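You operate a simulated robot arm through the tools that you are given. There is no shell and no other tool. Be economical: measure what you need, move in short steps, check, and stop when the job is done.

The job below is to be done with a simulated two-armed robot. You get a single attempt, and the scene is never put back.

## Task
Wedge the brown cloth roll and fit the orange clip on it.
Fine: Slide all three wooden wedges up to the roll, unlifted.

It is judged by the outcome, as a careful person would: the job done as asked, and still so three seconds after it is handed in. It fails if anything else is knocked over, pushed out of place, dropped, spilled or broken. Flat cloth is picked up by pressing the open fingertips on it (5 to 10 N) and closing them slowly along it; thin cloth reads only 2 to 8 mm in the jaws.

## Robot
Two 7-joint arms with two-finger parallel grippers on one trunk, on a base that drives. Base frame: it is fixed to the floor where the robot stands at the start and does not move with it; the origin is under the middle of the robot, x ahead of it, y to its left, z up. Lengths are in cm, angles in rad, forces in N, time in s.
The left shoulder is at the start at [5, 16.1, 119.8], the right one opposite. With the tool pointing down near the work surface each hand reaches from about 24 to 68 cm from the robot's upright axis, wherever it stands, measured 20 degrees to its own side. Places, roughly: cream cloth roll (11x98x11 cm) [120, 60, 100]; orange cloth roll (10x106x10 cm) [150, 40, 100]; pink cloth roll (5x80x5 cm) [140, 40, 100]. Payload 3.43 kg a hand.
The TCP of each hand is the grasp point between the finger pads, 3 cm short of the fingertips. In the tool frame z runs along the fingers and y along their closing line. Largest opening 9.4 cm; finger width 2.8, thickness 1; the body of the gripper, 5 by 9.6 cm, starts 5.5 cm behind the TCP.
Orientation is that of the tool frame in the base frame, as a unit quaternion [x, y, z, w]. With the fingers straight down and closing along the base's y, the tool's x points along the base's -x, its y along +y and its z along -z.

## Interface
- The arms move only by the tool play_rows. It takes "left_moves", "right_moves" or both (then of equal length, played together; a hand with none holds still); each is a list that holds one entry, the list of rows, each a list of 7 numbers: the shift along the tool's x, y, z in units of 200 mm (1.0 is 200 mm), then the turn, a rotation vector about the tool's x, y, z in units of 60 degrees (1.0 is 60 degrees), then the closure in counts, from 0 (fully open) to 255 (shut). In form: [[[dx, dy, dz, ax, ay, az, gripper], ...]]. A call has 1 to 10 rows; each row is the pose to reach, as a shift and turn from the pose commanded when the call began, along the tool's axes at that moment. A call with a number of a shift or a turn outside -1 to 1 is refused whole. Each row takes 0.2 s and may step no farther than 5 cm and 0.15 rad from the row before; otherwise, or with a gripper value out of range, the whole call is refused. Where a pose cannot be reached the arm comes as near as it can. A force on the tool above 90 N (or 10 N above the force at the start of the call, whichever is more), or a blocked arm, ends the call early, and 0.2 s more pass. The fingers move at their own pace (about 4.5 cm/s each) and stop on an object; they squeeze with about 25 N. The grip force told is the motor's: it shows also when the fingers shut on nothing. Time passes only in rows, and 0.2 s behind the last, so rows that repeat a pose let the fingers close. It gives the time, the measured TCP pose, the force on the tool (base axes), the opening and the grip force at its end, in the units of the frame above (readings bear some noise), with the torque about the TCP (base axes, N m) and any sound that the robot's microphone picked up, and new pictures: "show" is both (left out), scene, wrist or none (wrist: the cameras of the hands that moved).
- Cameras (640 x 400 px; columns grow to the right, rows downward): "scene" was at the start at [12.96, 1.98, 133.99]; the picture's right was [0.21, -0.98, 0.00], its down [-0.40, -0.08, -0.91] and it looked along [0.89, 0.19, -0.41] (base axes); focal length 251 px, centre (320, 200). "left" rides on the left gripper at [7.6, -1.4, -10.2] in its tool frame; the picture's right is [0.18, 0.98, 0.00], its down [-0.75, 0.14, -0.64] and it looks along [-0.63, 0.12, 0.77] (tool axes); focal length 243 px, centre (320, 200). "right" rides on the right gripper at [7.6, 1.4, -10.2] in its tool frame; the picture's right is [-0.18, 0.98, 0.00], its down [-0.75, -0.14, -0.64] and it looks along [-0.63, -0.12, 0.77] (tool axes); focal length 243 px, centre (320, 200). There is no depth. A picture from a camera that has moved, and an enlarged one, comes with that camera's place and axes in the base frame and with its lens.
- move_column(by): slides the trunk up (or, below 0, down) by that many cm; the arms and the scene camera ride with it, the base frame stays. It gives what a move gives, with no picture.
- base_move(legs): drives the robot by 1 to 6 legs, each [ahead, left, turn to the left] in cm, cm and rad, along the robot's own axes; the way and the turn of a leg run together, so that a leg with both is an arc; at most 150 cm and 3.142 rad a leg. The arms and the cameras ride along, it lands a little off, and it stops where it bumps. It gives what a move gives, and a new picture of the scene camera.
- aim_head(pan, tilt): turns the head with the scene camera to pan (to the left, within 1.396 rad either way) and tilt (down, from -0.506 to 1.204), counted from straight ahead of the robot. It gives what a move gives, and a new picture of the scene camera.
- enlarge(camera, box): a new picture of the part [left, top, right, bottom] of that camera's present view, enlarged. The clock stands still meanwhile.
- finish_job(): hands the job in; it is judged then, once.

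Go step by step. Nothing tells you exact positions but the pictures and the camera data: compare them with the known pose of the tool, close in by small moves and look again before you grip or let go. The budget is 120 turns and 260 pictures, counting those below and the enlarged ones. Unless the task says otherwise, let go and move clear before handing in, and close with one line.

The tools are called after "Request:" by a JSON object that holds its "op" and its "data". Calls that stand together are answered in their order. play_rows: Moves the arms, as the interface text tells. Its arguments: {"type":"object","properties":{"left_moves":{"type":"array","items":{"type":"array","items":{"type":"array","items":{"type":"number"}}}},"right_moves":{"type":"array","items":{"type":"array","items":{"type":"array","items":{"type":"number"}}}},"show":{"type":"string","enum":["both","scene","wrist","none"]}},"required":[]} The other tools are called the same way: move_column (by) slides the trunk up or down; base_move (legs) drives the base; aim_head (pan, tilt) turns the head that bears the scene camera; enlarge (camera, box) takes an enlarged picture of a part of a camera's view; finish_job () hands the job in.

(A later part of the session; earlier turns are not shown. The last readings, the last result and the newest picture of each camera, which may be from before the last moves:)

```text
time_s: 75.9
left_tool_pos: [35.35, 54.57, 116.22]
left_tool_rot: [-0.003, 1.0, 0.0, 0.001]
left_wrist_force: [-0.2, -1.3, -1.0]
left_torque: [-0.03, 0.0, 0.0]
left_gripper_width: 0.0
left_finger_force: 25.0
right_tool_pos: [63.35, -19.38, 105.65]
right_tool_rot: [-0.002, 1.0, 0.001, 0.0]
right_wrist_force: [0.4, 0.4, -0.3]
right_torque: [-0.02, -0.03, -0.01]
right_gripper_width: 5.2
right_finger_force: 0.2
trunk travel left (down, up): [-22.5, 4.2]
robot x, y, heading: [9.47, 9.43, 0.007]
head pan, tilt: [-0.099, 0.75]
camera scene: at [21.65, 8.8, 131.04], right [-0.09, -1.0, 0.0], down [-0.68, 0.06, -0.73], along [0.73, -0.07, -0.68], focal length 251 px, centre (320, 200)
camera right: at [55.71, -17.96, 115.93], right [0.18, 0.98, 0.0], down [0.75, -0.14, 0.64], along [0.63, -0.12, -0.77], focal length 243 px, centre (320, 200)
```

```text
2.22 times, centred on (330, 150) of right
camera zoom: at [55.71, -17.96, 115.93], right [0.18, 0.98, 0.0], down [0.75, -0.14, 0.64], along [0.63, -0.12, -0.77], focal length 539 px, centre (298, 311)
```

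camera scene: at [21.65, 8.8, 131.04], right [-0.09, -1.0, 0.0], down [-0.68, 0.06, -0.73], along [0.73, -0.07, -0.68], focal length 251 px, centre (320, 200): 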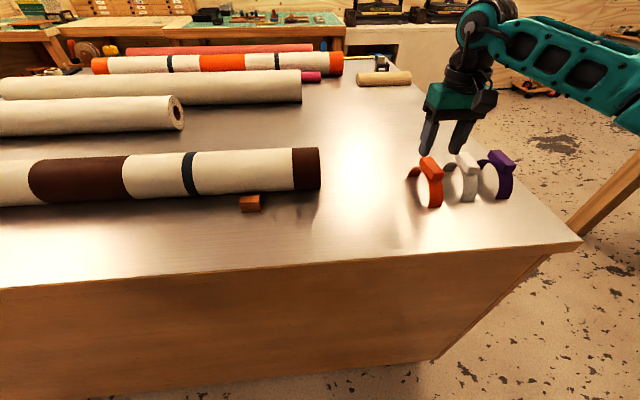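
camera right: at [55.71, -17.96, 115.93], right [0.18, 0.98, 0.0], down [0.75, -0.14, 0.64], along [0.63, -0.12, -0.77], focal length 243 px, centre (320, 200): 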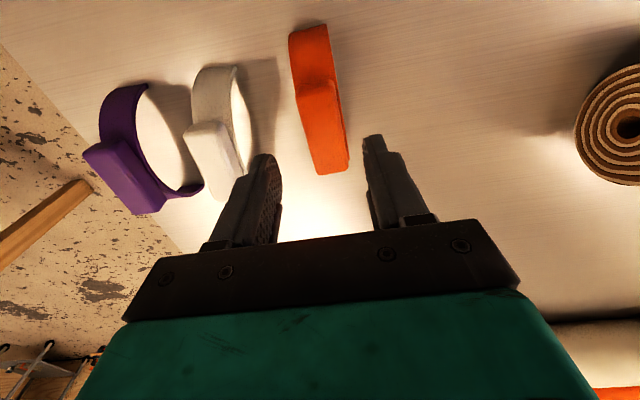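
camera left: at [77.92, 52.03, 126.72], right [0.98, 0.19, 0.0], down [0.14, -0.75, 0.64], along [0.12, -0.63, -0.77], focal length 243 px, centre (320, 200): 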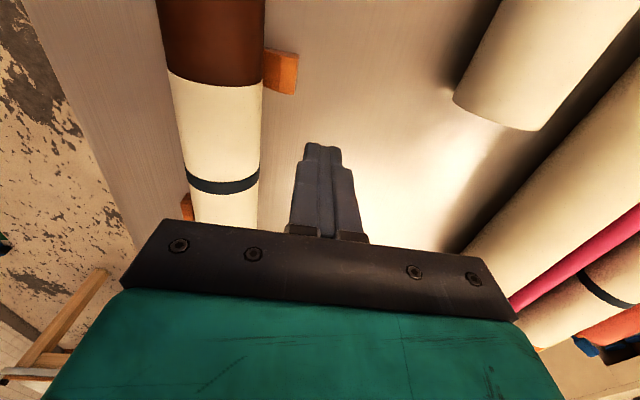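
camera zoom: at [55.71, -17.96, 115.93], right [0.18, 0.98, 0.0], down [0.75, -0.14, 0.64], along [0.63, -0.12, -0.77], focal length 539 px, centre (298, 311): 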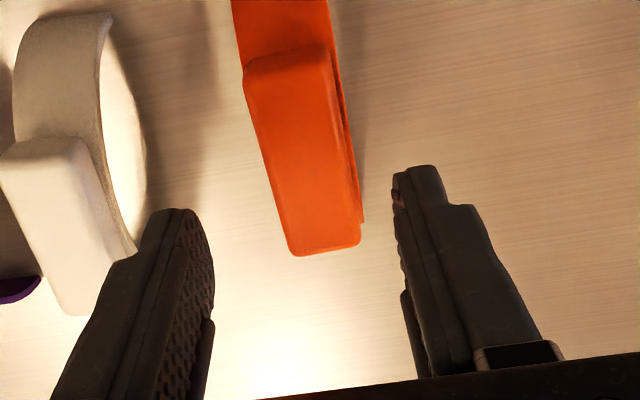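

The estimates agree. I'll descend to z≈100.6 so the tips grip only the block, then close.

Request:
{"op": "play_rows", "data": {"right_moves": [[[0, 0.013, 0.07, 0, 0, 0, 114], [0, 0.013, 0.15, 0, 0, 0, 114], [0, 0.013, 0.21, 0, 0, 0, 114], [0, 0.013, 0.25, 0, 0, 0, 114], [0, 0.013, 0.25, 0, 0, 0, 114]]], "show": "wrist"}}

Request:
{"op": "enlarge", "data": {"camera": "scene", "box": [380, 110, 540, 230]}}

```text
time_s: 77.1
left_tool_pos: [35.48, 54.43, 116.23]
left_tool_rot: [-0.004, 1.0, 0.0, 0.0]
left_wrist_force: [-0.4, 0.0, 0.1]
left_torque: [0.02, 0.0, 0.02]
left_gripper_width: 0.01
left_finger_force: 25.2
right_tool_pos: [63.36, -19.1, 100.44]
right_tool_rot: [-0.001, 1.0, 0.0, 0.0]
right_wrist_force: [-0.4, 0.7, 0.8]
right_torque: [0.0, 0.01, 0.03]
right_gripper_width: 5.23
right_finger_force: 0.0
trunk travel left (down, up): [-22.5, 4.2]
robot x, y, heading: [9.77, 9.31, 0.006]
head pan, tilt: [-0.099, 0.75]
camera right: at [55.68, -17.69, 110.82], right [0.18, 0.98, 0.0], down [0.75, -0.14, 0.64], along [0.63, -0.12, -0.77], focal length 243 px, centre (320, 200)
```

right: 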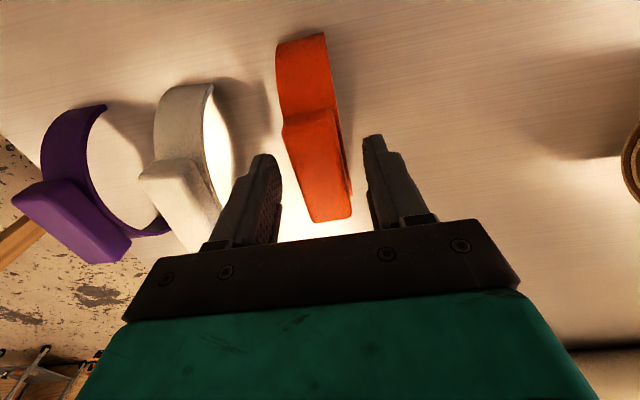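

```text
3.33 times, centred on (460, 170) of scene
camera zoom: at [21.65, 8.79, 131.04], right [-0.09, -1.0, 0.0], down [-0.68, 0.06, -0.73], along [0.73, -0.07, -0.68], focal length 836 px, centre (-147, 300)
```

zoom: 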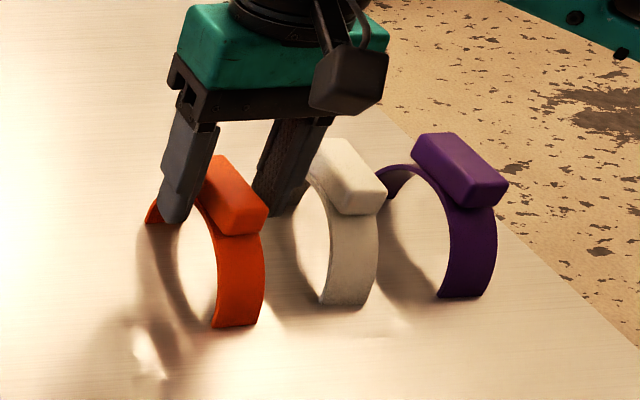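

The fingers straddle the block. Closing now.

Request:
{"op": "play_rows", "data": {"right_moves": [[[0, 0, 0, 0, 0, 0, 160], [0, 0, 0, 0, 0, 0, 190], [0, 0, 0, 0, 0, 0, 220], [0, 0, 0, 0, 0, 0, 255], [0, 0, 0, 0, 0, 0, 255], [0, 0, 0, 0, 0, 0, 255]]], "show": "wrist"}}

Request:
{"op": "enlarge", "data": {"camera": "scene", "box": [380, 110, 540, 230]}}

```text
time_s: 78.5
left_tool_pos: [35.47, 54.57, 116.23]
left_tool_rot: [-0.004, 1.0, 0.0, 0.0]
left_wrist_force: [0.2, -0.6, 0.0]
left_torque: [0.01, -0.02, 0.02]
left_gripper_width: 0.02
left_finger_force: 24.9
right_tool_pos: [63.37, -19.03, 100.55]
right_tool_rot: [-0.001, 1.0, 0.0, 0.0]
right_wrist_force: [-0.2, -0.5, 0.3]
right_torque: [0.01, 0.02, -0.03]
right_gripper_width: 2.98
right_finger_force: 25.3
trunk travel left (down, up): [-22.5, 4.2]
robot x, y, heading: [9.59, 9.46, 0.002]
head pan, tilt: [-0.099, 0.75]
camera right: at [55.68, -17.69, 110.83], right [0.18, 0.98, 0.0], down [0.75, -0.14, 0.64], along [0.63, -0.12, -0.77], focal length 243 px, centre (320, 200)
```

right: 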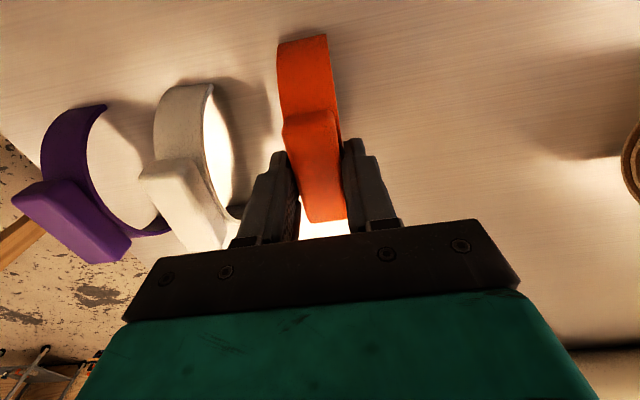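

```text
3.33 times, centred on (460, 170) of scene
camera zoom: at [21.66, 8.79, 131.04], right [-0.09, -1.0, 0.0], down [-0.68, 0.06, -0.73], along [0.73, -0.07, -0.68], focal length 836 px, centre (-147, 300)
```

zoom: 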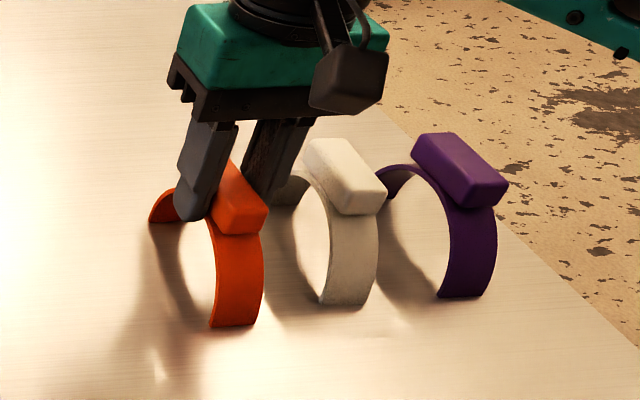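

It's gripped at 2.98 cm. I'll lift straight up and check the hold.

Request:
{"op": "play_rows", "data": {"right_moves": [[[0, 0, -0.05, 0, 0, 0, 255], [0, 0, -0.15, 0, 0, 0, 255], [0, 0, -0.3, 0, 0, 0, 255], [0, 0, -0.5, 0, 0, 0, 255], [0, 0, -0.7, 0, 0, 0, 255], [0, 0, -0.8, 0, 0, 0, 255], [0, 0, -0.8, 0, 0, 0, 255]]]}}

Request:
{"op": "enlarge", "data": {"camera": "scene", "box": [390, 30, 550, 150]}}

```text
time_s: 80.1
left_tool_pos: [35.43, 54.58, 116.21]
left_tool_rot: [-0.004, 1.0, 0.0, 0.0]
left_wrist_force: [-0.1, 0.0, 1.0]
left_torque: [-0.02, 0.01, 0.01]
left_gripper_width: 0.0
left_finger_force: 25.2
right_tool_pos: [63.5, -19.08, 116.71]
right_tool_rot: [-0.002, 1.0, 0.0, 0.001]
right_wrist_force: [0.3, 0.0, 0.2]
right_torque: [0.01, -0.02, -0.03]
right_gripper_width: 2.98
right_finger_force: 25.4
trunk travel left (down, up): [-22.5, 4.2]
robot x, y, heading: [9.76, 9.53, 0.002]
head pan, tilt: [-0.099, 0.75]
camera scene: at [21.66, 8.78, 131.04], right [-0.09, -1.0, 0.0], down [-0.68, 0.06, -0.73], along [0.73, -0.07, -0.68], focal length 251 px, centre (320, 200)
camera right: at [55.81, -17.63, 126.96], right [0.18, 0.98, 0.0], down [0.75, -0.14, 0.64], along [0.63, -0.11, -0.77], focal length 243 px, centre (320, 200)
```

scene: 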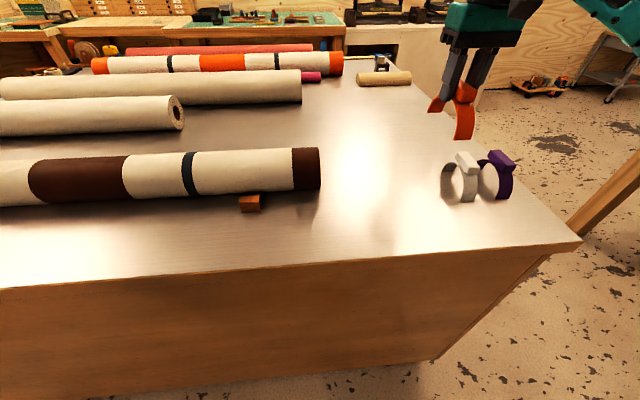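
right: 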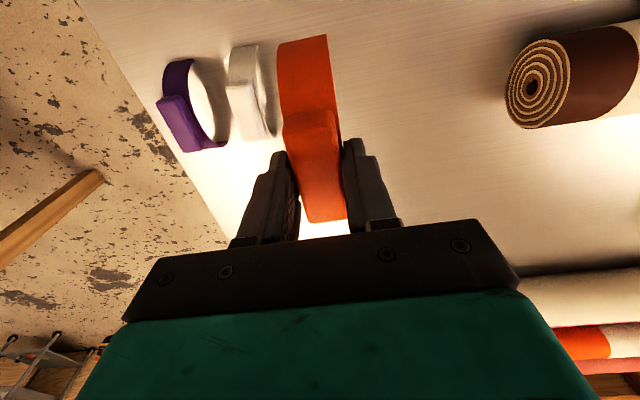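

```text
3.33 times, centred on (470, 90) of scene
camera zoom: at [21.66, 8.78, 131.04], right [-0.09, -1.0, 0.0], down [-0.68, 0.06, -0.73], along [0.73, -0.07, -0.68], focal length 836 px, centre (-180, 567)
```

zoom: 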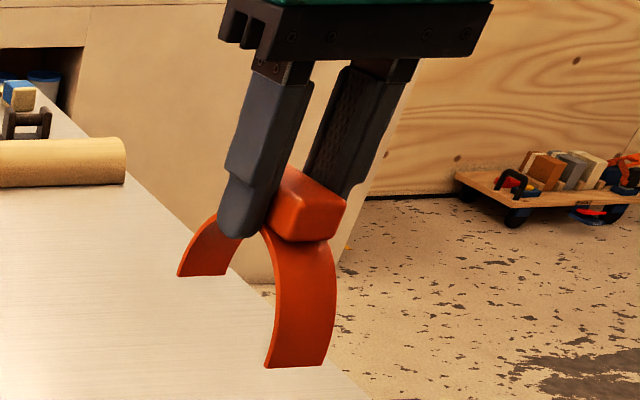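

The clip is held firmly and upright. I'll drive left so the hand comes over the roll at y≈32, between the wedges.

Request:
{"op": "base_move", "data": {"legs": [[0, 51, 0]]}}

Request:
{"op": "aim_head", "data": {"pan": -0.5, "tilt": 0.75}}

```text
time_s: 83.2
left_tool_pos: [35.23, 107.48, 116.25]
left_tool_rot: [-0.002, 1.0, 0.0, -0.001]
left_wrist_force: [0.8, -0.3, -0.1]
left_torque: [0.01, -0.01, -0.04]
left_gripper_width: 0.0
left_finger_force: 24.6
right_tool_pos: [63.03, 33.81, 116.63]
right_tool_rot: [0.0, 1.0, 0.0, 0.0]
right_wrist_force: [-0.1, 0.2, 0.0]
right_torque: [-0.05, 0.01, 0.04]
right_gripper_width: 2.96
right_finger_force: 24.9
trunk travel left (down, up): [-22.5, 4.2]
robot x, y, heading: [9.08, 62.27, 0.006]
head pan, tilt: [-0.099, 0.75]
camera scene: at [21.42, 61.84, 131.04], right [-0.1, -1.0, 0.0], down [-0.68, 0.07, -0.73], along [0.73, -0.07, -0.68], focal length 251 px, centre (320, 200)
```

scene: 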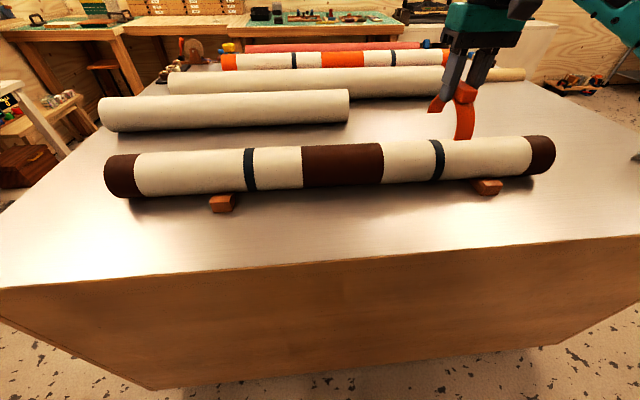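

```text
time_s: 84.0
left_tool_pos: [35.34, 107.4, 116.24]
left_tool_rot: [-0.001, 1.0, 0.0, 0.001]
left_wrist_force: [0.4, 0.1, -0.4]
left_torque: [0.0, -0.02, 0.0]
left_gripper_width: 0.0
left_finger_force: 24.9
right_tool_pos: [63.14, 33.83, 116.6]
right_tool_rot: [0.001, 1.0, 0.0, 0.0]
right_wrist_force: [-0.7, 0.1, -0.6]
right_torque: [0.01, 0.02, 0.02]
right_gripper_width: 2.98
right_finger_force: 25.3
trunk travel left (down, up): [-22.5, 4.2]
robot x, y, heading: [9.16, 62.36, -0.002]
head pan, tilt: [-0.499, 0.75]
camera scene: at [20.47, 58.66, 131.04], right [-0.48, -0.88, 0.0], down [-0.6, 0.32, -0.73], along [0.64, -0.35, -0.68], focal length 251 px, centre (320, 200)
```

scene: 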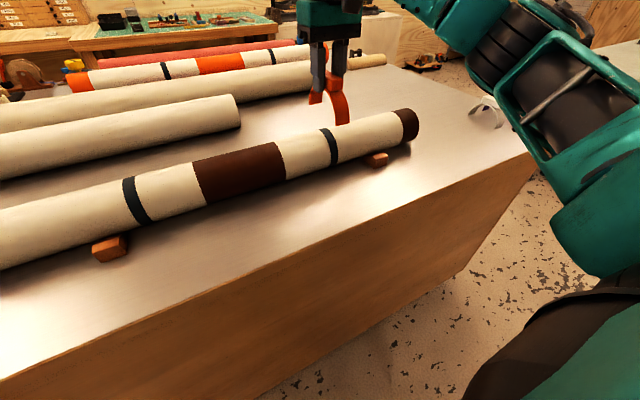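

The roll axis here is at x≈68.3. I'll centre the clip over it and lower it until the legs are just above the roll top, then check.

Request:
{"op": "play_rows", "data": {"right_moves": [[[-0.1, 0, 0, 0, 0, 0, 255], [-0.2, 0, 0, 0, 0, 0, 255], [-0.26, 0, 0.05, 0, 0, 0, 255], [-0.26, 0, 0.15, 0, 0, 0, 255], [-0.26, 0, 0.27, 0, 0, 0, 255], [-0.26, 0, 0.27, 0, 0, 0, 255]]]}}

Request:
{"op": "enlarge", "data": {"camera": "scene", "box": [270, 60, 430, 180]}}

```text
time_s: 85.4
left_tool_pos: [35.34, 107.53, 116.22]
left_tool_rot: [-0.002, 1.0, 0.0, -0.001]
left_wrist_force: [-0.5, -0.2, -0.4]
left_torque: [0.02, 0.0, 0.01]
left_gripper_width: 0.01
left_finger_force: 24.9
right_tool_pos: [68.36, 33.79, 111.42]
right_tool_rot: [-0.001, 1.0, 0.0, 0.0]
right_wrist_force: [0.6, 0.0, -0.9]
right_torque: [0.02, 0.01, -0.06]
right_gripper_width: 2.98
right_finger_force: 24.9
trunk travel left (down, up): [-22.5, 4.2]
robot x, y, heading: [9.04, 62.51, 0.006]
head pan, tilt: [-0.499, 0.75]
camera scene: at [20.45, 58.66, 131.04], right [-0.48, -0.88, 0.0], down [-0.6, 0.32, -0.73], along [0.64, -0.35, -0.68], focal length 251 px, centre (320, 200)
camera right: at [60.71, 35.18, 121.66], right [0.18, 0.98, 0.0], down [0.75, -0.14, 0.64], along [0.63, -0.12, -0.77], focal length 243 px, centre (320, 200)
```

scene: 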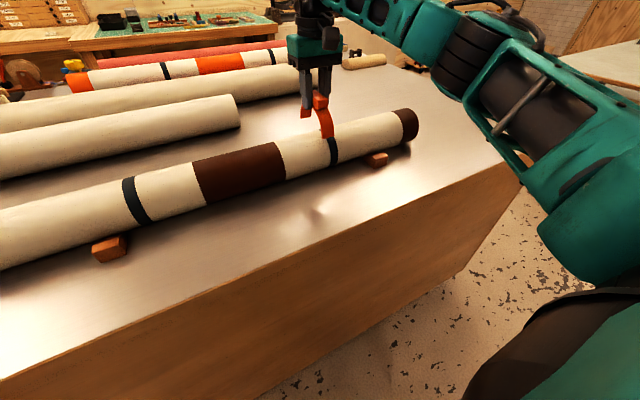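
right: 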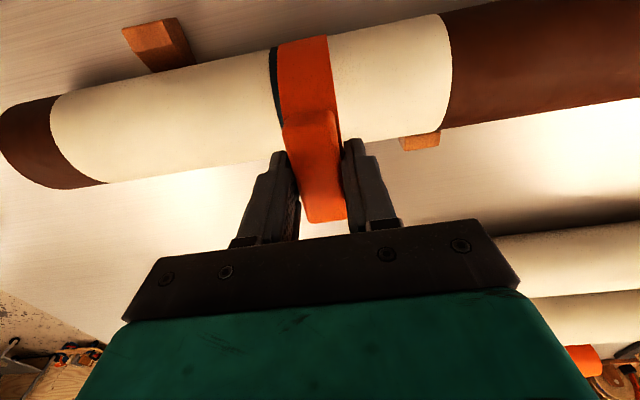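

```text
3.33 times, centred on (350, 120) of scene
camera zoom: at [20.45, 58.66, 131.04], right [-0.48, -0.88, 0.0], down [-0.6, 0.32, -0.73], along [0.64, -0.35, -0.68], focal length 836 px, centre (220, 467)
```

zoom: 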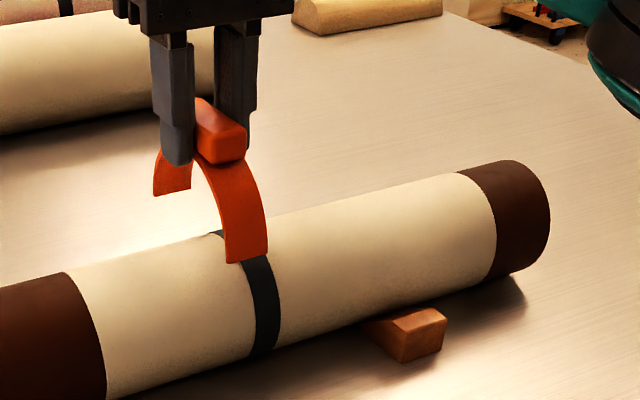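

It's well centred over the roll. Lowering in stages while I watch the force.

Request:
{"op": "play_rows", "data": {"right_moves": [[[0.01, 0, 0.05, 0, 0, 0, 255], [0.01, 0, 0.1, 0, 0, 0, 255], [0.01, 0, 0.14, 0, 0, 0, 255], [0.01, 0, 0.18, 0, 0, 0, 255], [0.01, 0, 0.18, 0, 0, 0, 255]]], "show": "wrist"}}

Request:
{"op": "enlarge", "data": {"camera": "scene", "box": [270, 60, 430, 180]}}

```text
time_s: 86.6
left_tool_pos: [35.29, 107.48, 116.15]
left_tool_rot: [-0.003, 1.0, 0.0, -0.001]
left_wrist_force: [-0.6, -0.9, -0.9]
left_torque: [-0.02, 0.02, 0.02]
left_gripper_width: 0.0
left_finger_force: 25.4
right_tool_pos: [68.19, 33.77, 107.65]
right_tool_rot: [0.0, 1.0, -0.001, -0.001]
right_wrist_force: [-1.2, -0.1, -0.4]
right_torque: [0.03, 0.02, 0.02]
right_gripper_width: 2.99
right_finger_force: 25.1
trunk travel left (down, up): [-22.5, 4.2]
robot x, y, heading: [8.99, 62.49, -0.002]
head pan, tilt: [-0.499, 0.75]
camera right: at [60.5, 35.25, 117.91], right [0.18, 0.98, 0.0], down [0.75, -0.14, 0.64], along [0.63, -0.12, -0.77], focal length 243 px, centre (320, 200)
```

right: 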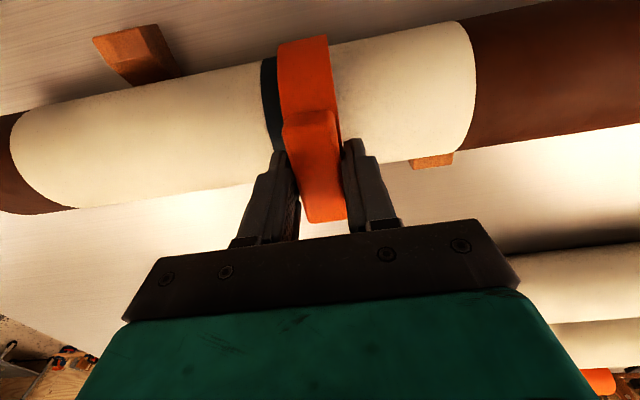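

```text
3.33 times, centred on (350, 120) of scene
camera zoom: at [20.46, 58.65, 131.04], right [-0.48, -0.88, 0.0], down [-0.6, 0.32, -0.73], along [0.64, -0.35, -0.68], focal length 836 px, centre (220, 467)
```

zoom: 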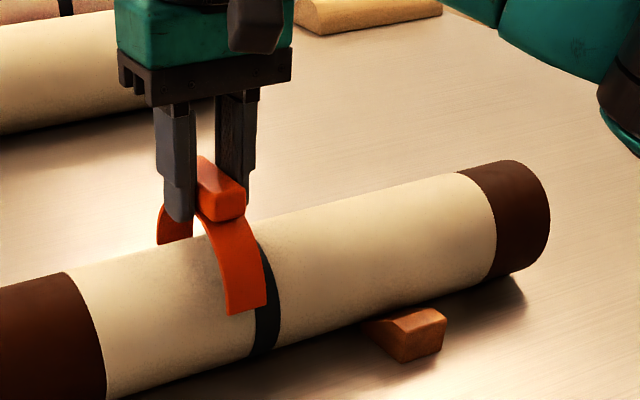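

Request:
{"op": "play_rows", "data": {"right_moves": [[[0, 0, 0.03, 0, 0, 0, 255], [0, 0, 0.05, 0, 0, 0, 255], [0, 0, 0.05, 0, 0, 0, 255]]], "show": "none"}}

Request:
{"op": "play_rows", "data": {"right_moves": [[[0, 0, 0.02, 0, 0, 0, 255], [0, 0, 0.03, 0, 0, 0, 255], [0, 0, 0.03, 0, 0, 0, 255]]], "show": "none"}}

Request:
{"op": "enlarge", "data": {"camera": "scene", "box": [270, 60, 430, 180]}}

```text
time_s: 87.4
left_tool_pos: [35.34, 107.58, 116.14]
left_tool_rot: [-0.003, 1.0, 0.0, 0.0]
left_wrist_force: [0.5, 0.0, -0.5]
left_torque: [0.0, -0.04, -0.03]
left_gripper_width: 0.01
left_finger_force: 24.7
right_tool_pos: [68.28, 33.95, 106.6]
right_tool_rot: [0.001, 1.0, 0.0, 0.001]
right_wrist_force: [-0.7, 1.2, 0.0]
right_torque: [0.0, 0.01, -0.02]
right_gripper_width: 3.01
right_finger_force: 24.8
trunk travel left (down, up): [-22.5, 4.2]
robot x, y, heading: [9.11, 62.33, 0.009]
head pan, tilt: [-0.499, 0.75]
```

```text
time_s: 88.2
left_tool_pos: [35.4, 107.4, 116.05]
left_tool_rot: [-0.002, 1.0, 0.0, 0.0]
left_wrist_force: [0.1, 0.8, -0.8]
left_torque: [0.0, -0.01, -0.01]
left_gripper_width: 0.0
left_finger_force: 25.3
right_tool_pos: [68.25, 33.73, 106.08]
right_tool_rot: [0.0, 1.0, 0.0, -0.001]
right_wrist_force: [0.3, 0.1, -0.9]
right_torque: [0.01, 0.02, -0.03]
right_gripper_width: 2.99
right_finger_force: 25.2
trunk travel left (down, up): [-22.5, 4.2]
robot x, y, heading: [9.65, 62.6, 0.005]
head pan, tilt: [-0.499, 0.75]
```

```text
3.33 times, centred on (350, 120) of scene
camera zoom: at [20.46, 58.65, 131.04], right [-0.48, -0.88, 0.0], down [-0.6, 0.32, -0.73], along [0.64, -0.35, -0.68], focal length 836 px, centre (220, 467)
```

zoom: 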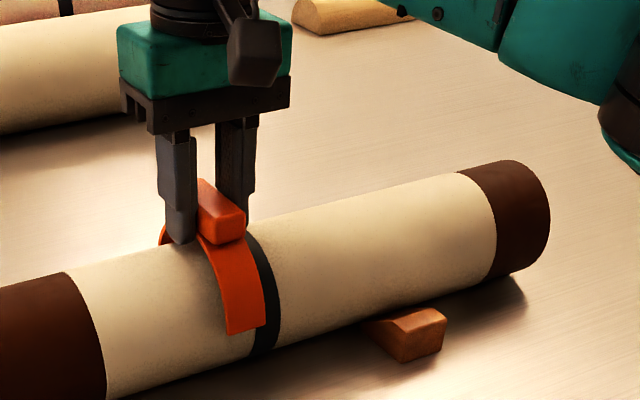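

Nearly seated, with no force so far. I'll carry on downward in small steps.

Request:
{"op": "play_rows", "data": {"right_moves": [[[0, 0, 0.015, 0, 0, 0, 255], [0, 0, 0.02, 0, 0, 0, 255], [0, 0, 0.02, 0, 0, 0, 255]]], "show": "none"}}

Request:
{"op": "play_rows", "data": {"right_moves": [[[0, 0, 0.015, 0, 0, 0, 255], [0, 0, 0.02, 0, 0, 0, 255], [0, 0, 0.02, 0, 0, 0, 255]]], "show": "none"}}

Request:
{"op": "enlarge", "data": {"camera": "scene", "box": [270, 60, 430, 180]}}

```text
time_s: 89.0
left_tool_pos: [35.29, 107.57, 116.23]
left_tool_rot: [-0.002, 1.0, 0.0, 0.0]
left_wrist_force: [0.7, 0.2, -0.6]
left_torque: [-0.02, -0.02, 0.02]
left_gripper_width: 0.02
left_finger_force: 25.1
right_tool_pos: [68.15, 33.85, 105.66]
right_tool_rot: [-0.001, 1.0, 0.001, -0.001]
right_wrist_force: [-0.5, 0.4, 0.5]
right_torque: [0.01, 0.0, -0.01]
right_gripper_width: 3.0
right_finger_force: 25.2
trunk travel left (down, up): [-22.5, 4.2]
robot x, y, heading: [9.1, 62.84, 0.005]
head pan, tilt: [-0.499, 0.75]
```

```text
time_s: 89.8
left_tool_pos: [35.32, 107.54, 116.22]
left_tool_rot: [-0.002, 1.0, 0.0, 0.0]
left_wrist_force: [0.6, 0.1, -0.2]
left_torque: [-0.03, 0.02, -0.01]
left_gripper_width: 0.01
left_finger_force: 25.5
right_tool_pos: [68.08, 33.82, 105.31]
right_tool_rot: [0.0, 1.0, 0.0, -0.002]
right_wrist_force: [-0.3, 0.3, -0.2]
right_torque: [0.01, 0.01, 0.0]
right_gripper_width: 2.98
right_finger_force: 24.6
trunk travel left (down, up): [-22.5, 4.2]
robot x, y, heading: [9.13, 62.43, 0.004]
head pan, tilt: [-0.499, 0.75]
```

```text
3.33 times, centred on (350, 120) of scene
camera zoom: at [20.46, 58.65, 131.04], right [-0.48, -0.88, 0.0], down [-0.6, 0.32, -0.73], along [0.64, -0.35, -0.68], focal length 836 px, centre (220, 467)
```

zoom: 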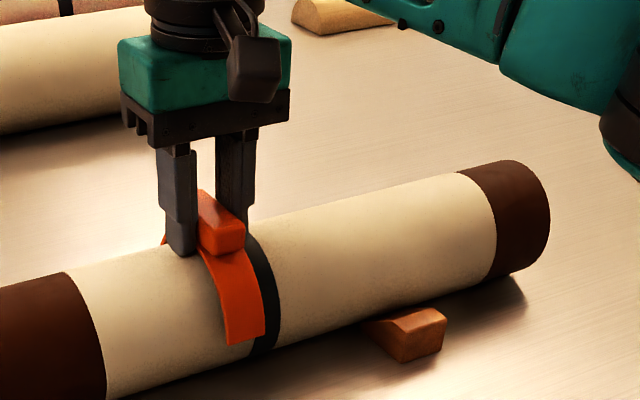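

Request:
{"op": "play_rows", "data": {"right_moves": [[[0, 0, 0.01, 0, 0, 0, 255], [0, 0, 0.015, 0, 0, 0, 255], [0, 0, 0.015, 0, 0, 0, 255]]], "show": "none"}}

Request:
{"op": "play_rows", "data": {"right_moves": [[[0, 0, 0.01, 0, 0, 0, 255], [0, 0, 0.015, 0, 0, 0, 255], [0, 0, 0.015, 0, 0, 0, 255]]], "show": "none"}}

Request:
{"op": "enlarge", "data": {"camera": "scene", "box": [290, 80, 370, 140]}}

```text
time_s: 90.6
left_tool_pos: [35.3, 107.59, 116.27]
left_tool_rot: [-0.002, 1.0, -0.001, 0.001]
left_wrist_force: [-0.6, 0.7, 0.0]
left_torque: [-0.01, -0.01, 0.0]
left_gripper_width: 0.01
left_finger_force: 24.8
right_tool_pos: [68.14, 33.71, 105.17]
right_tool_rot: [0.0, 1.0, 0.001, 0.003]
right_wrist_force: [4.1, 0.5, 14.4]
right_torque: [-0.18, 0.09, -0.04]
right_gripper_width: 2.99
right_finger_force: 25.4
trunk travel left (down, up): [-22.5, 4.2]
robot x, y, heading: [9.23, 62.86, 0.001]
head pan, tilt: [-0.499, 0.75]
```

```text
time_s: 91.4
left_tool_pos: [35.04, 107.56, 116.32]
left_tool_rot: [-0.002, 1.0, 0.001, 0.002]
left_wrist_force: [0.3, 0.5, -0.3]
left_torque: [0.0, 0.02, 0.03]
left_gripper_width: 0.0
left_finger_force: 24.5
right_tool_pos: [68.11, 33.7, 105.2]
right_tool_rot: [0.001, 1.0, 0.0, 0.004]
right_wrist_force: [4.5, -7.3, 33.0]
right_torque: [-0.28, 0.21, 0.42]
right_gripper_width: 3.0
right_finger_force: 25.1
trunk travel left (down, up): [-22.5, 4.2]
robot x, y, heading: [9.36, 62.16, 0.007]
head pan, tilt: [-0.499, 0.75]
```

```text
6.67 times, centred on (330, 110) of scene
camera zoom: at [20.19, 58.71, 131.09], right [-0.48, -0.88, 0.0], down [-0.6, 0.32, -0.73], along [0.64, -0.35, -0.68], focal length 1672 px, centre (253, 800)
```

zoom: 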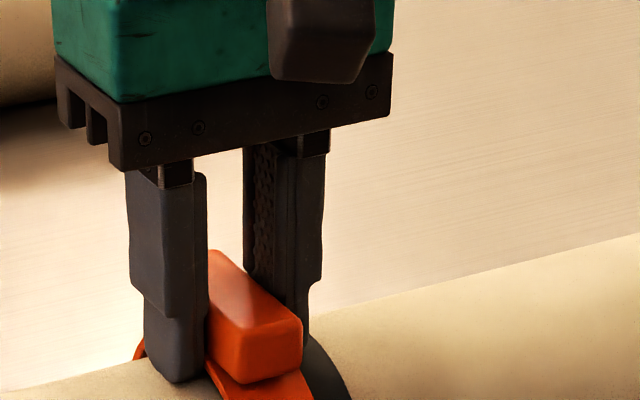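

It has bottomed out at 33 N, most likely with the fingertips reaching the roll. I'll ease off, open just enough to release, and lift to check the seating.

Request:
{"op": "play_rows", "data": {"right_moves": [[[0, 0, -0.025, 0, 0, 0, 255], [0, 0, -0.025, 0, 0, 0, 200], [0, 0, -0.025, 0, 0, 0, 130], [0, 0, -0.025, 0, 0, 0, 120], [0, 0, -0.025, 0, 0, 0, 120], [0, 0, -0.1, 0, 0, 0, 120], [0, 0, -0.25, 0, 0, 0, 120], [0, 0, -0.4, 0, 0, 0, 120], [0, 0, -0.4, 0, 0, 0, 120]]]}}

Request:
{"op": "enlarge", "data": {"camera": "scene", "box": [270, 80, 390, 170]}}

Request:
{"op": "enlarge", "data": {"camera": "right", "box": [200, 0, 440, 180]}}

```text
time_s: 93.4
left_tool_pos: [35.37, 107.55, 116.22]
left_tool_rot: [-0.001, 1.0, 0.001, 0.0]
left_wrist_force: [-0.4, 0.3, 0.4]
left_torque: [0.02, 0.03, -0.02]
left_gripper_width: 0.0
left_finger_force: 25.1
right_tool_pos: [68.35, 33.87, 112.74]
right_tool_rot: [0.0, 1.0, 0.0, -0.001]
right_wrist_force: [0.5, -0.3, 0.0]
right_torque: [0.0, 0.01, 0.0]
right_gripper_width: 4.98
right_finger_force: 0.1
trunk travel left (down, up): [-22.5, 4.2]
robot x, y, heading: [9.47, 62.58, -0.002]
head pan, tilt: [-0.499, 0.75]
camera scene: at [20.47, 58.63, 131.04], right [-0.48, -0.88, 0.0], down [-0.6, 0.33, -0.73], along [0.64, -0.35, -0.68], focal length 251 px, centre (320, 200)
camera right: at [60.67, 35.26, 123.03], right [0.18, 0.98, 0.0], down [0.75, -0.14, 0.64], along [0.63, -0.12, -0.77], focal length 243 px, centre (320, 200)
```

scene: 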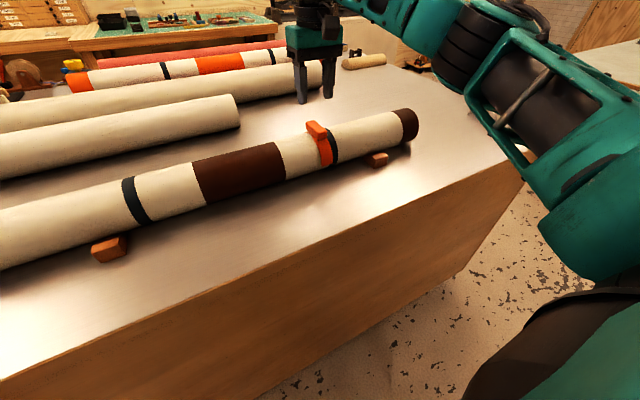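
right: 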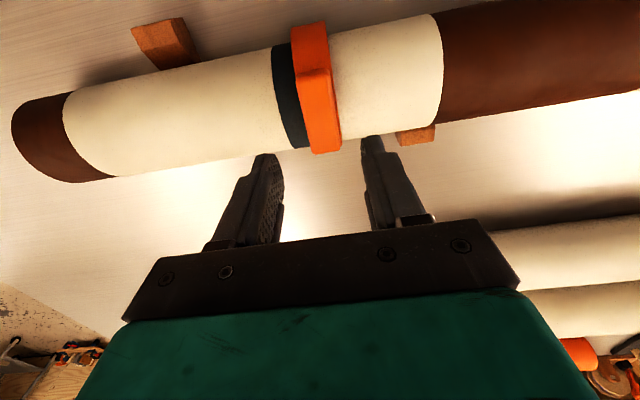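

```text
4.44 times, centred on (330, 125) of scene
camera zoom: at [20.47, 58.63, 131.04], right [-0.48, -0.88, 0.0], down [-0.6, 0.33, -0.73], along [0.64, -0.35, -0.68], focal length 1115 px, centre (276, 533)
```

zoom: 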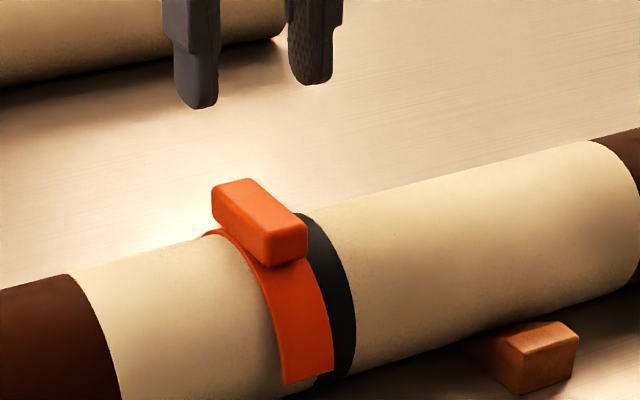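

```text
2.22 times, centred on (320, 90) of right
camera zoom: at [60.67, 35.26, 123.03], right [0.18, 0.98, 0.0], down [0.75, -0.14, 0.64], along [0.63, -0.12, -0.77], focal length 539 px, centre (320, 444)
```

zoom: 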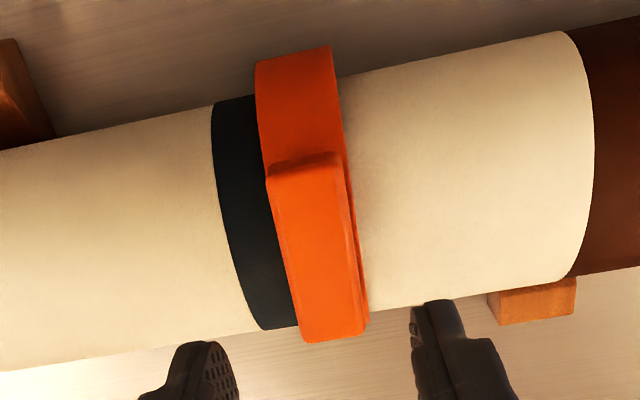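

The clip is on the roll. I'll take a tighter look to see whether it sits fully down and centred.

Request:
{"op": "enlarge", "data": {"camera": "scene", "box": [295, 105, 355, 175]}}

Request:
{"op": "aim_head", "data": {"pan": -0.5, "tilt": 0.3}}

```text
5.71 times, centred on (325, 140) of scene
camera zoom: at [20.47, 58.63, 131.04], right [-0.48, -0.88, 0.0], down [-0.6, 0.33, -0.73], along [0.64, -0.35, -0.68], focal length 1433 px, centre (291, 543)
```

zoom: 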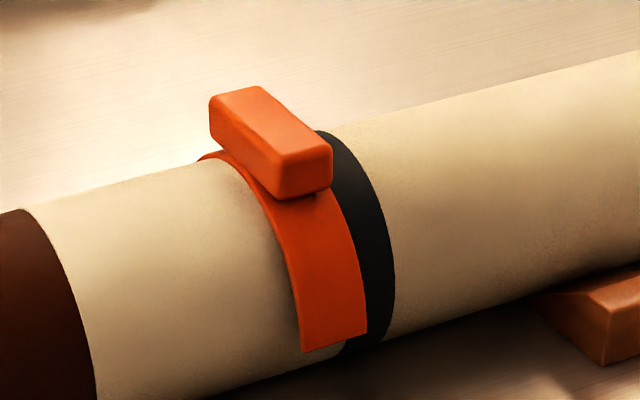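

```text
time_s: 94.3
left_tool_pos: [35.3, 107.54, 116.16]
left_tool_rot: [-0.002, 1.0, 0.0, 0.0]
left_wrist_force: [-0.4, 0.8, -0.9]
left_torque: [0.01, 0.01, -0.01]
left_gripper_width: 0.03
left_finger_force: 25.0
right_tool_pos: [68.43, 33.8, 112.78]
right_tool_rot: [0.001, 1.0, 0.0, 0.001]
right_wrist_force: [0.0, 0.3, -0.6]
right_torque: [0.0, -0.01, 0.0]
right_gripper_width: 4.96
right_finger_force: 0.1
trunk travel left (down, up): [-22.5, 4.2]
robot x, y, heading: [9.3, 62.71, 0.002]
head pan, tilt: [-0.499, 0.3]
camera scene: at [21.38, 58.15, 135.07], right [-0.48, -0.88, 0.0], down [-0.26, 0.14, -0.96], along [0.84, -0.46, -0.3], focal length 251 px, centre (320, 200)
```

scene: 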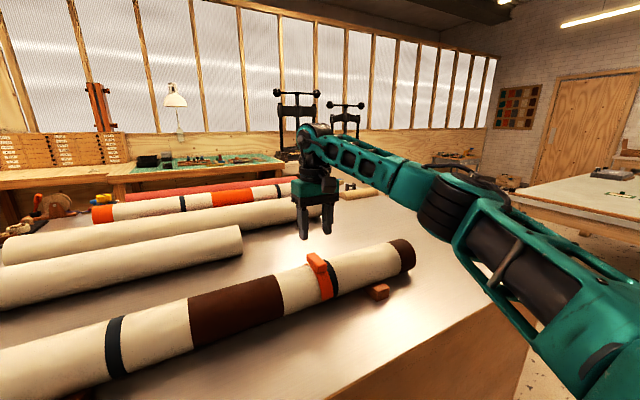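

It looks centred and hugging the roll. I'll make sure by pressing gently on the block with closed fingers.

Request:
{"op": "play_rows", "data": {"right_moves": [[[0.02, 0, 0, 0, 0, 0, 255], [0.02, 0, 0, 0, 0, 0, 255], [0.02, 0, 0, 0, 0, 0, 255], [0.02, 0, 0, 0, 0, 0, 255], [0.02, 0, 0.1, 0, 0, 0, 255], [0.02, 0, 0.18, 0, 0, 0, 255], [0.02, 0, 0.23, 0, 0, 0, 255], [0.02, 0, 0.25, 0, 0, 0, 255], [0.02, 0, 0.25, 0, 0, 0, 255]]], "show": "none"}}

Request:
{"op": "play_rows", "data": {"right_moves": [[[0, 0, 0.02, 0, 0, 0, 255], [0, 0, 0.02, 0, 0, 0, 255]]], "show": "none"}}

Request:
{"op": "enlarge", "data": {"camera": "scene", "box": [280, 200, 370, 310]}}

```text
time_s: 96.3
left_tool_pos: [35.34, 107.52, 116.19]
left_tool_rot: [-0.001, 1.0, 0.0, 0.0]
left_wrist_force: [-0.3, 0.8, -0.1]
left_torque: [0.03, -0.02, 0.04]
left_gripper_width: 0.0
left_finger_force: 25.3
right_tool_pos: [67.84, 33.84, 107.57]
right_tool_rot: [-0.001, 1.0, -0.001, 0.0]
right_wrist_force: [-0.1, -0.5, -0.5]
right_torque: [0.0, 0.0, 0.01]
right_gripper_width: 0.01
right_finger_force: 24.3
trunk travel left (down, up): [-22.5, 4.2]
robot x, y, heading: [9.16, 62.59, 0.006]
head pan, tilt: [-0.499, 0.3]
```

```text
time_s: 96.9
left_tool_pos: [35.32, 107.41, 116.09]
left_tool_rot: [-0.002, 1.0, 0.001, 0.0]
left_wrist_force: [-0.6, 0.6, 0.5]
left_torque: [0.01, -0.01, 0.0]
left_gripper_width: 0.0
left_finger_force: 25.0
right_tool_pos: [67.74, 33.95, 107.26]
right_tool_rot: [0.0, 1.0, 0.0, -0.001]
right_wrist_force: [-0.3, 0.3, -0.8]
right_torque: [-0.02, 0.02, 0.02]
right_gripper_width: 0.0
right_finger_force: 24.9
trunk travel left (down, up): [-22.5, 4.2]
robot x, y, heading: [9.05, 62.77, 0.007]
head pan, tilt: [-0.499, 0.3]
```

```text
3.64 times, centred on (325, 255) of scene
camera zoom: at [21.38, 58.16, 135.08], right [-0.48, -0.88, 0.0], down [-0.26, 0.14, -0.96], along [0.84, -0.46, -0.3], focal length 912 px, centre (302, 0)
```

zoom: 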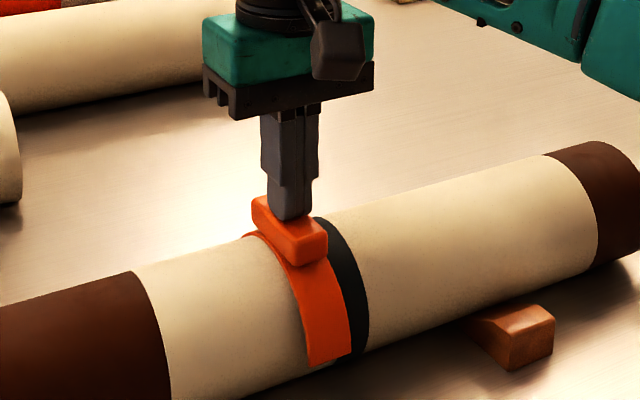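

Request:
{"op": "play_rows", "data": {"right_moves": [[[0, 0, 0.015, 0, 0, 0, 255], [0, 0, 0.015, 0, 0, 0, 255]]], "show": "none"}}

Request:
{"op": "play_rows", "data": {"right_moves": [[[0, 0, 0.02, 0, 0, 0, 255], [0, 0, 0.02, 0, 0, 0, 255]]], "show": "none"}}

Request:
{"op": "enlarge", "data": {"camera": "scene", "box": [280, 200, 370, 310]}}

```text
time_s: 97.5
left_tool_pos: [35.21, 107.65, 116.11]
left_tool_rot: [-0.003, 1.0, 0.0, 0.0]
left_wrist_force: [0.1, -0.9, 0.2]
left_torque: [0.03, 0.02, -0.01]
left_gripper_width: 0.0
left_finger_force: 25.1
right_tool_pos: [67.81, 33.98, 107.3]
right_tool_rot: [-0.001, 1.0, 0.001, 0.002]
right_wrist_force: [1.1, -1.7, 9.7]
right_torque: [-0.06, -0.07, -0.01]
right_gripper_width: 0.01
right_finger_force: 24.8
trunk travel left (down, up): [-22.5, 4.2]
robot x, y, heading: [8.7, 62.59, 0.005]
head pan, tilt: [-0.499, 0.3]
```

```text
time_s: 98.1
left_tool_pos: [35.12, 107.52, 116.28]
left_tool_rot: [-0.001, 1.0, -0.001, 0.001]
left_wrist_force: [-0.2, -0.3, -0.5]
left_torque: [0.02, -0.04, 0.01]
left_gripper_width: 0.0
left_finger_force: 24.7
right_tool_pos: [67.64, 33.94, 107.28]
right_tool_rot: [0.001, 1.0, 0.0, 0.005]
right_wrist_force: [4.1, -8.4, 33.0]
right_torque: [-0.23, -0.17, -0.03]
right_gripper_width: 0.0
right_finger_force: 25.0
trunk travel left (down, up): [-22.5, 4.2]
robot x, y, heading: [9.29, 62.63, 0.003]
head pan, tilt: [-0.499, 0.3]
```

```text
3.64 times, centred on (325, 255) of scene
camera zoom: at [21.11, 58.21, 135.15], right [-0.48, -0.88, 0.0], down [-0.26, 0.14, -0.96], along [0.84, -0.46, -0.29], focal length 912 px, centre (302, 0)
```

zoom: 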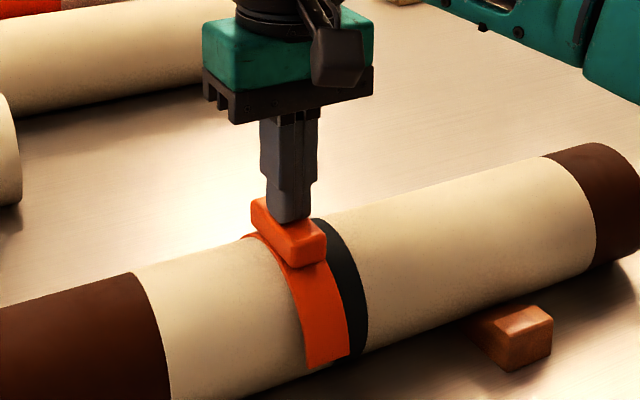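

Under 33 N nothing gives, and the block top at z≈104.3 matches a fully seated clip. I'll lift clear, check the wedges and look everything over.

Request:
{"op": "play_rows", "data": {"right_moves": [[[0, 0, -0.05, 0, 0, 0, 255], [0, 0, -0.2, 0, 0, 0, 255], [0, 0, -0.4, 0, 0, 0, 255], [0, 0, -0.6, 0, 0, 0, 255], [0.2, 0, -0.65, 0, 0, 0, 255], [0.4, 0, -0.65, 0, 0, 0, 255], [0.6, 0, -0.65, 0, 0, 0, 255], [0.8, 0, -0.65, 0, 0, 0, 255], [1.0, 0, -0.65, 0, 0, 0, 255], [1.0, 0, -0.65, 0, 0, 0, 255]]], "show": "wrist"}}

Request:
{"op": "aim_head", "data": {"pan": -0.2, "tilt": 0.7}}

Request:
{"op": "enlarge", "data": {"camera": "scene", "box": [100, 100, 560, 270]}}

```text
time_s: 100.3
left_tool_pos: [35.37, 107.52, 116.24]
left_tool_rot: [-0.002, 1.0, 0.0, 0.0]
left_wrist_force: [0.2, 0.2, 0.4]
left_torque: [0.02, 0.03, 0.02]
left_gripper_width: 0.02
left_finger_force: 25.1
right_tool_pos: [47.84, 33.59, 119.43]
right_tool_rot: [0.0, 1.0, -0.001, -0.001]
right_wrist_force: [0.9, -0.3, 0.9]
right_torque: [0.0, 0.03, -0.01]
right_gripper_width: 0.0
right_finger_force: 25.5
trunk travel left (down, up): [-22.5, 4.2]
robot x, y, heading: [8.87, 62.75, 0.005]
head pan, tilt: [-0.499, 0.3]
camera right: at [40.13, 35.08, 129.78], right [0.18, 0.98, 0.0], down [0.75, -0.14, 0.64], along [0.63, -0.12, -0.77], focal length 243 px, centre (320, 200)
```

right: 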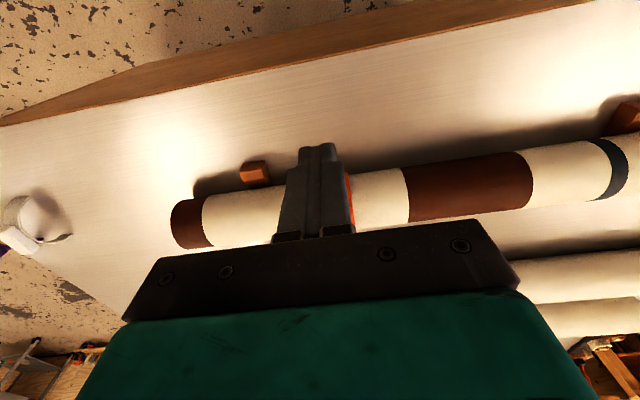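

```text
time_s: 101.2
left_tool_pos: [35.23, 107.47, 116.18]
left_tool_rot: [-0.002, 1.0, 0.0, 0.0]
left_wrist_force: [-0.2, 0.1, -0.3]
left_torque: [-0.01, 0.01, -0.03]
left_gripper_width: 0.02
left_finger_force: 24.9
right_tool_pos: [47.88, 33.59, 119.5]
right_tool_rot: [0.0, 1.0, 0.001, 0.0]
right_wrist_force: [0.4, 0.2, 0.0]
right_torque: [0.0, -0.02, 0.0]
right_gripper_width: 0.0
right_finger_force: 25.2
trunk travel left (down, up): [-22.5, 4.2]
robot x, y, heading: [9.66, 62.33, 0.003]
head pan, tilt: [-0.201, 0.7]
camera scene: at [21.5, 60.92, 131.47], right [-0.2, -0.98, 0.0], down [-0.63, 0.13, -0.77], along [0.75, -0.15, -0.64], focal length 251 px, centre (320, 200)
```

scene: 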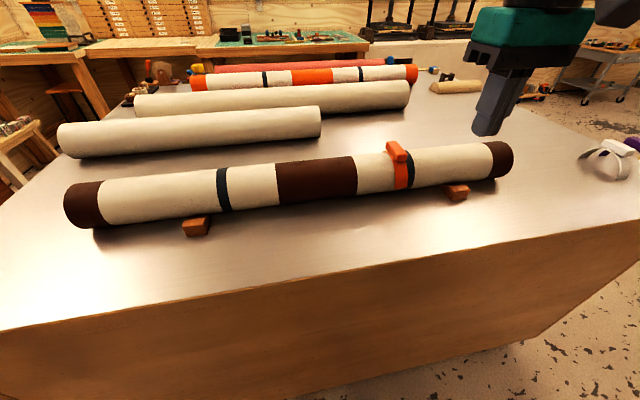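

```text
1.39 times, centred on (330, 185) of scene
camera zoom: at [21.5, 60.92, 131.47], right [-0.2, -0.98, 0.0], down [-0.63, 0.13, -0.77], along [0.75, -0.15, -0.64], focal length 349 px, centre (306, 221)
```

zoom: 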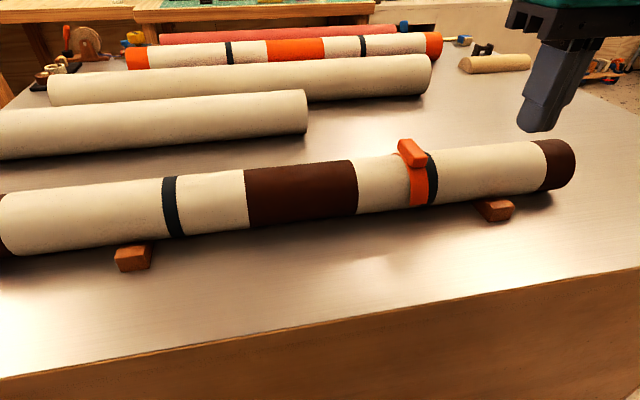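

Request:
{"op": "enlarge", "data": {"camera": "scene", "box": [150, 170, 250, 250]}}

Request:
{"op": "enlarge", "data": {"camera": "scene", "box": [370, 130, 500, 220]}}

```text
5.00 times, centred on (200, 210) of scene
camera zoom: at [21.5, 60.92, 131.47], right [-0.2, -0.98, 0.0], down [-0.63, 0.13, -0.77], along [0.75, -0.15, -0.64], focal length 1254 px, centre (920, 150)
```

zoom: 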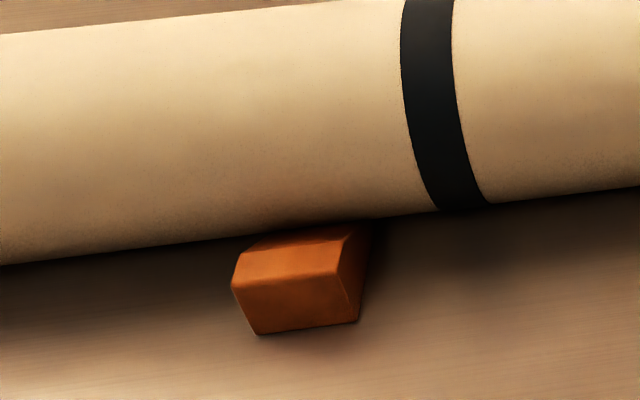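

```text
4.44 times, centred on (435, 175) of scene
camera zoom: at [21.5, 60.92, 131.47], right [-0.2, -0.98, 0.0], down [-0.63, 0.13, -0.77], along [0.75, -0.15, -0.64], focal length 1115 px, centre (-191, 311)
```

zoom: 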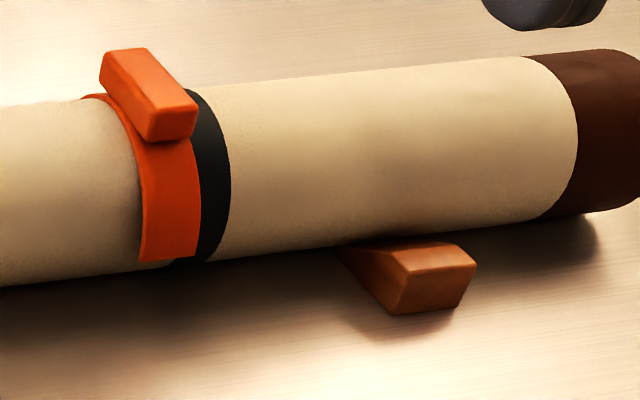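

The clip is seated. I'll re-check the left wedge by feel, since the roll may have turned a hair when the rear wedge went in, and bring the left hand back to it.

Request:
{"op": "play_rows", "data": {"left_moves": [[[-0.12, -0.17, 0, 0, 0, 0, 200], [-0.24, -0.34, 0, 0, 0, 0, 200], [-0.36, -0.51, 0, 0, 0, 0, 200], [-0.48, -0.68, 0, 0, 0, 0, 200], [-0.6, -0.85, 0, 0, 0, 0, 200], [-0.75, -1.0, 0, 0, 0, 0, 200], [-0.75, -1.0, 0, 0, 0, 0, 200]]], "show": "none"}}

Request:
{"op": "play_rows", "data": {"left_moves": [[[0, -0.2, 0, 0, 0, 0, 200], [0, -0.4, 0.05, 0, 0, 0, 200], [0, -0.46, 0.2, 0, 0, 0, 200], [0, -0.46, 0.4, 0, 0, 0, 200], [0, -0.46, 0.6, 0, 0, 0, 200], [0, -0.46, 0.75, 0, 0, 0, 200], [0, -0.46, 0.87, 0, 0, 0, 200], [0, -0.46, 0.94, 0, 0, 0, 200], [0, -0.46, 0.94, 0, 0, 0, 200]]], "show": "wrist"}}

```text
time_s: 102.8
left_tool_pos: [50.06, 87.57, 116.11]
left_tool_rot: [-0.001, 1.0, 0.0, 0.001]
left_wrist_force: [-0.4, 0.3, 0.4]
left_torque: [-0.01, -0.03, 0.0]
left_gripper_width: 2.05
left_finger_force: 0.1
right_tool_pos: [47.84, 33.65, 119.48]
right_tool_rot: [0.0, 1.0, 0.0, 0.0]
right_wrist_force: [-0.8, -0.4, 0.4]
right_torque: [0.02, 0.0, 0.0]
right_gripper_width: 0.0
right_finger_force: 25.3
trunk travel left (down, up): [-22.5, 4.2]
robot x, y, heading: [9.4, 62.43, -0.001]
head pan, tilt: [-0.201, 0.7]
```

```text
time_s: 104.8
left_tool_pos: [50.53, 78.45, 97.23]
left_tool_rot: [-0.001, 1.0, 0.0, 0.001]
left_wrist_force: [-0.9, 0.4, -0.7]
left_torque: [0.04, 0.02, 0.02]
left_gripper_width: 2.02
left_finger_force: 0.0
right_tool_pos: [47.81, 33.67, 119.44]
right_tool_rot: [0.0, 1.0, 0.0, 0.0]
right_wrist_force: [-0.6, 0.3, -0.2]
right_torque: [0.04, 0.04, 0.01]
right_gripper_width: 0.02
right_finger_force: 24.7
trunk travel left (down, up): [-22.5, 4.2]
robot x, y, heading: [9.33, 62.52, 0.001]
head pan, tilt: [-0.201, 0.7]
camera left: at [42.83, 76.88, 107.52], right [-0.19, 0.98, 0.0], down [0.75, 0.14, 0.64], along [0.63, 0.12, -0.77], focal length 243 px, centre (320, 200)
```

left: 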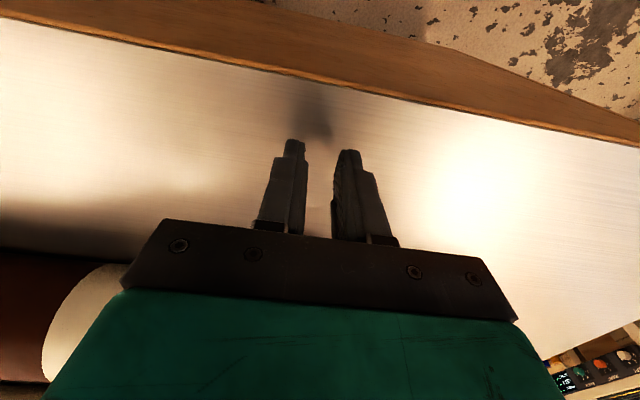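

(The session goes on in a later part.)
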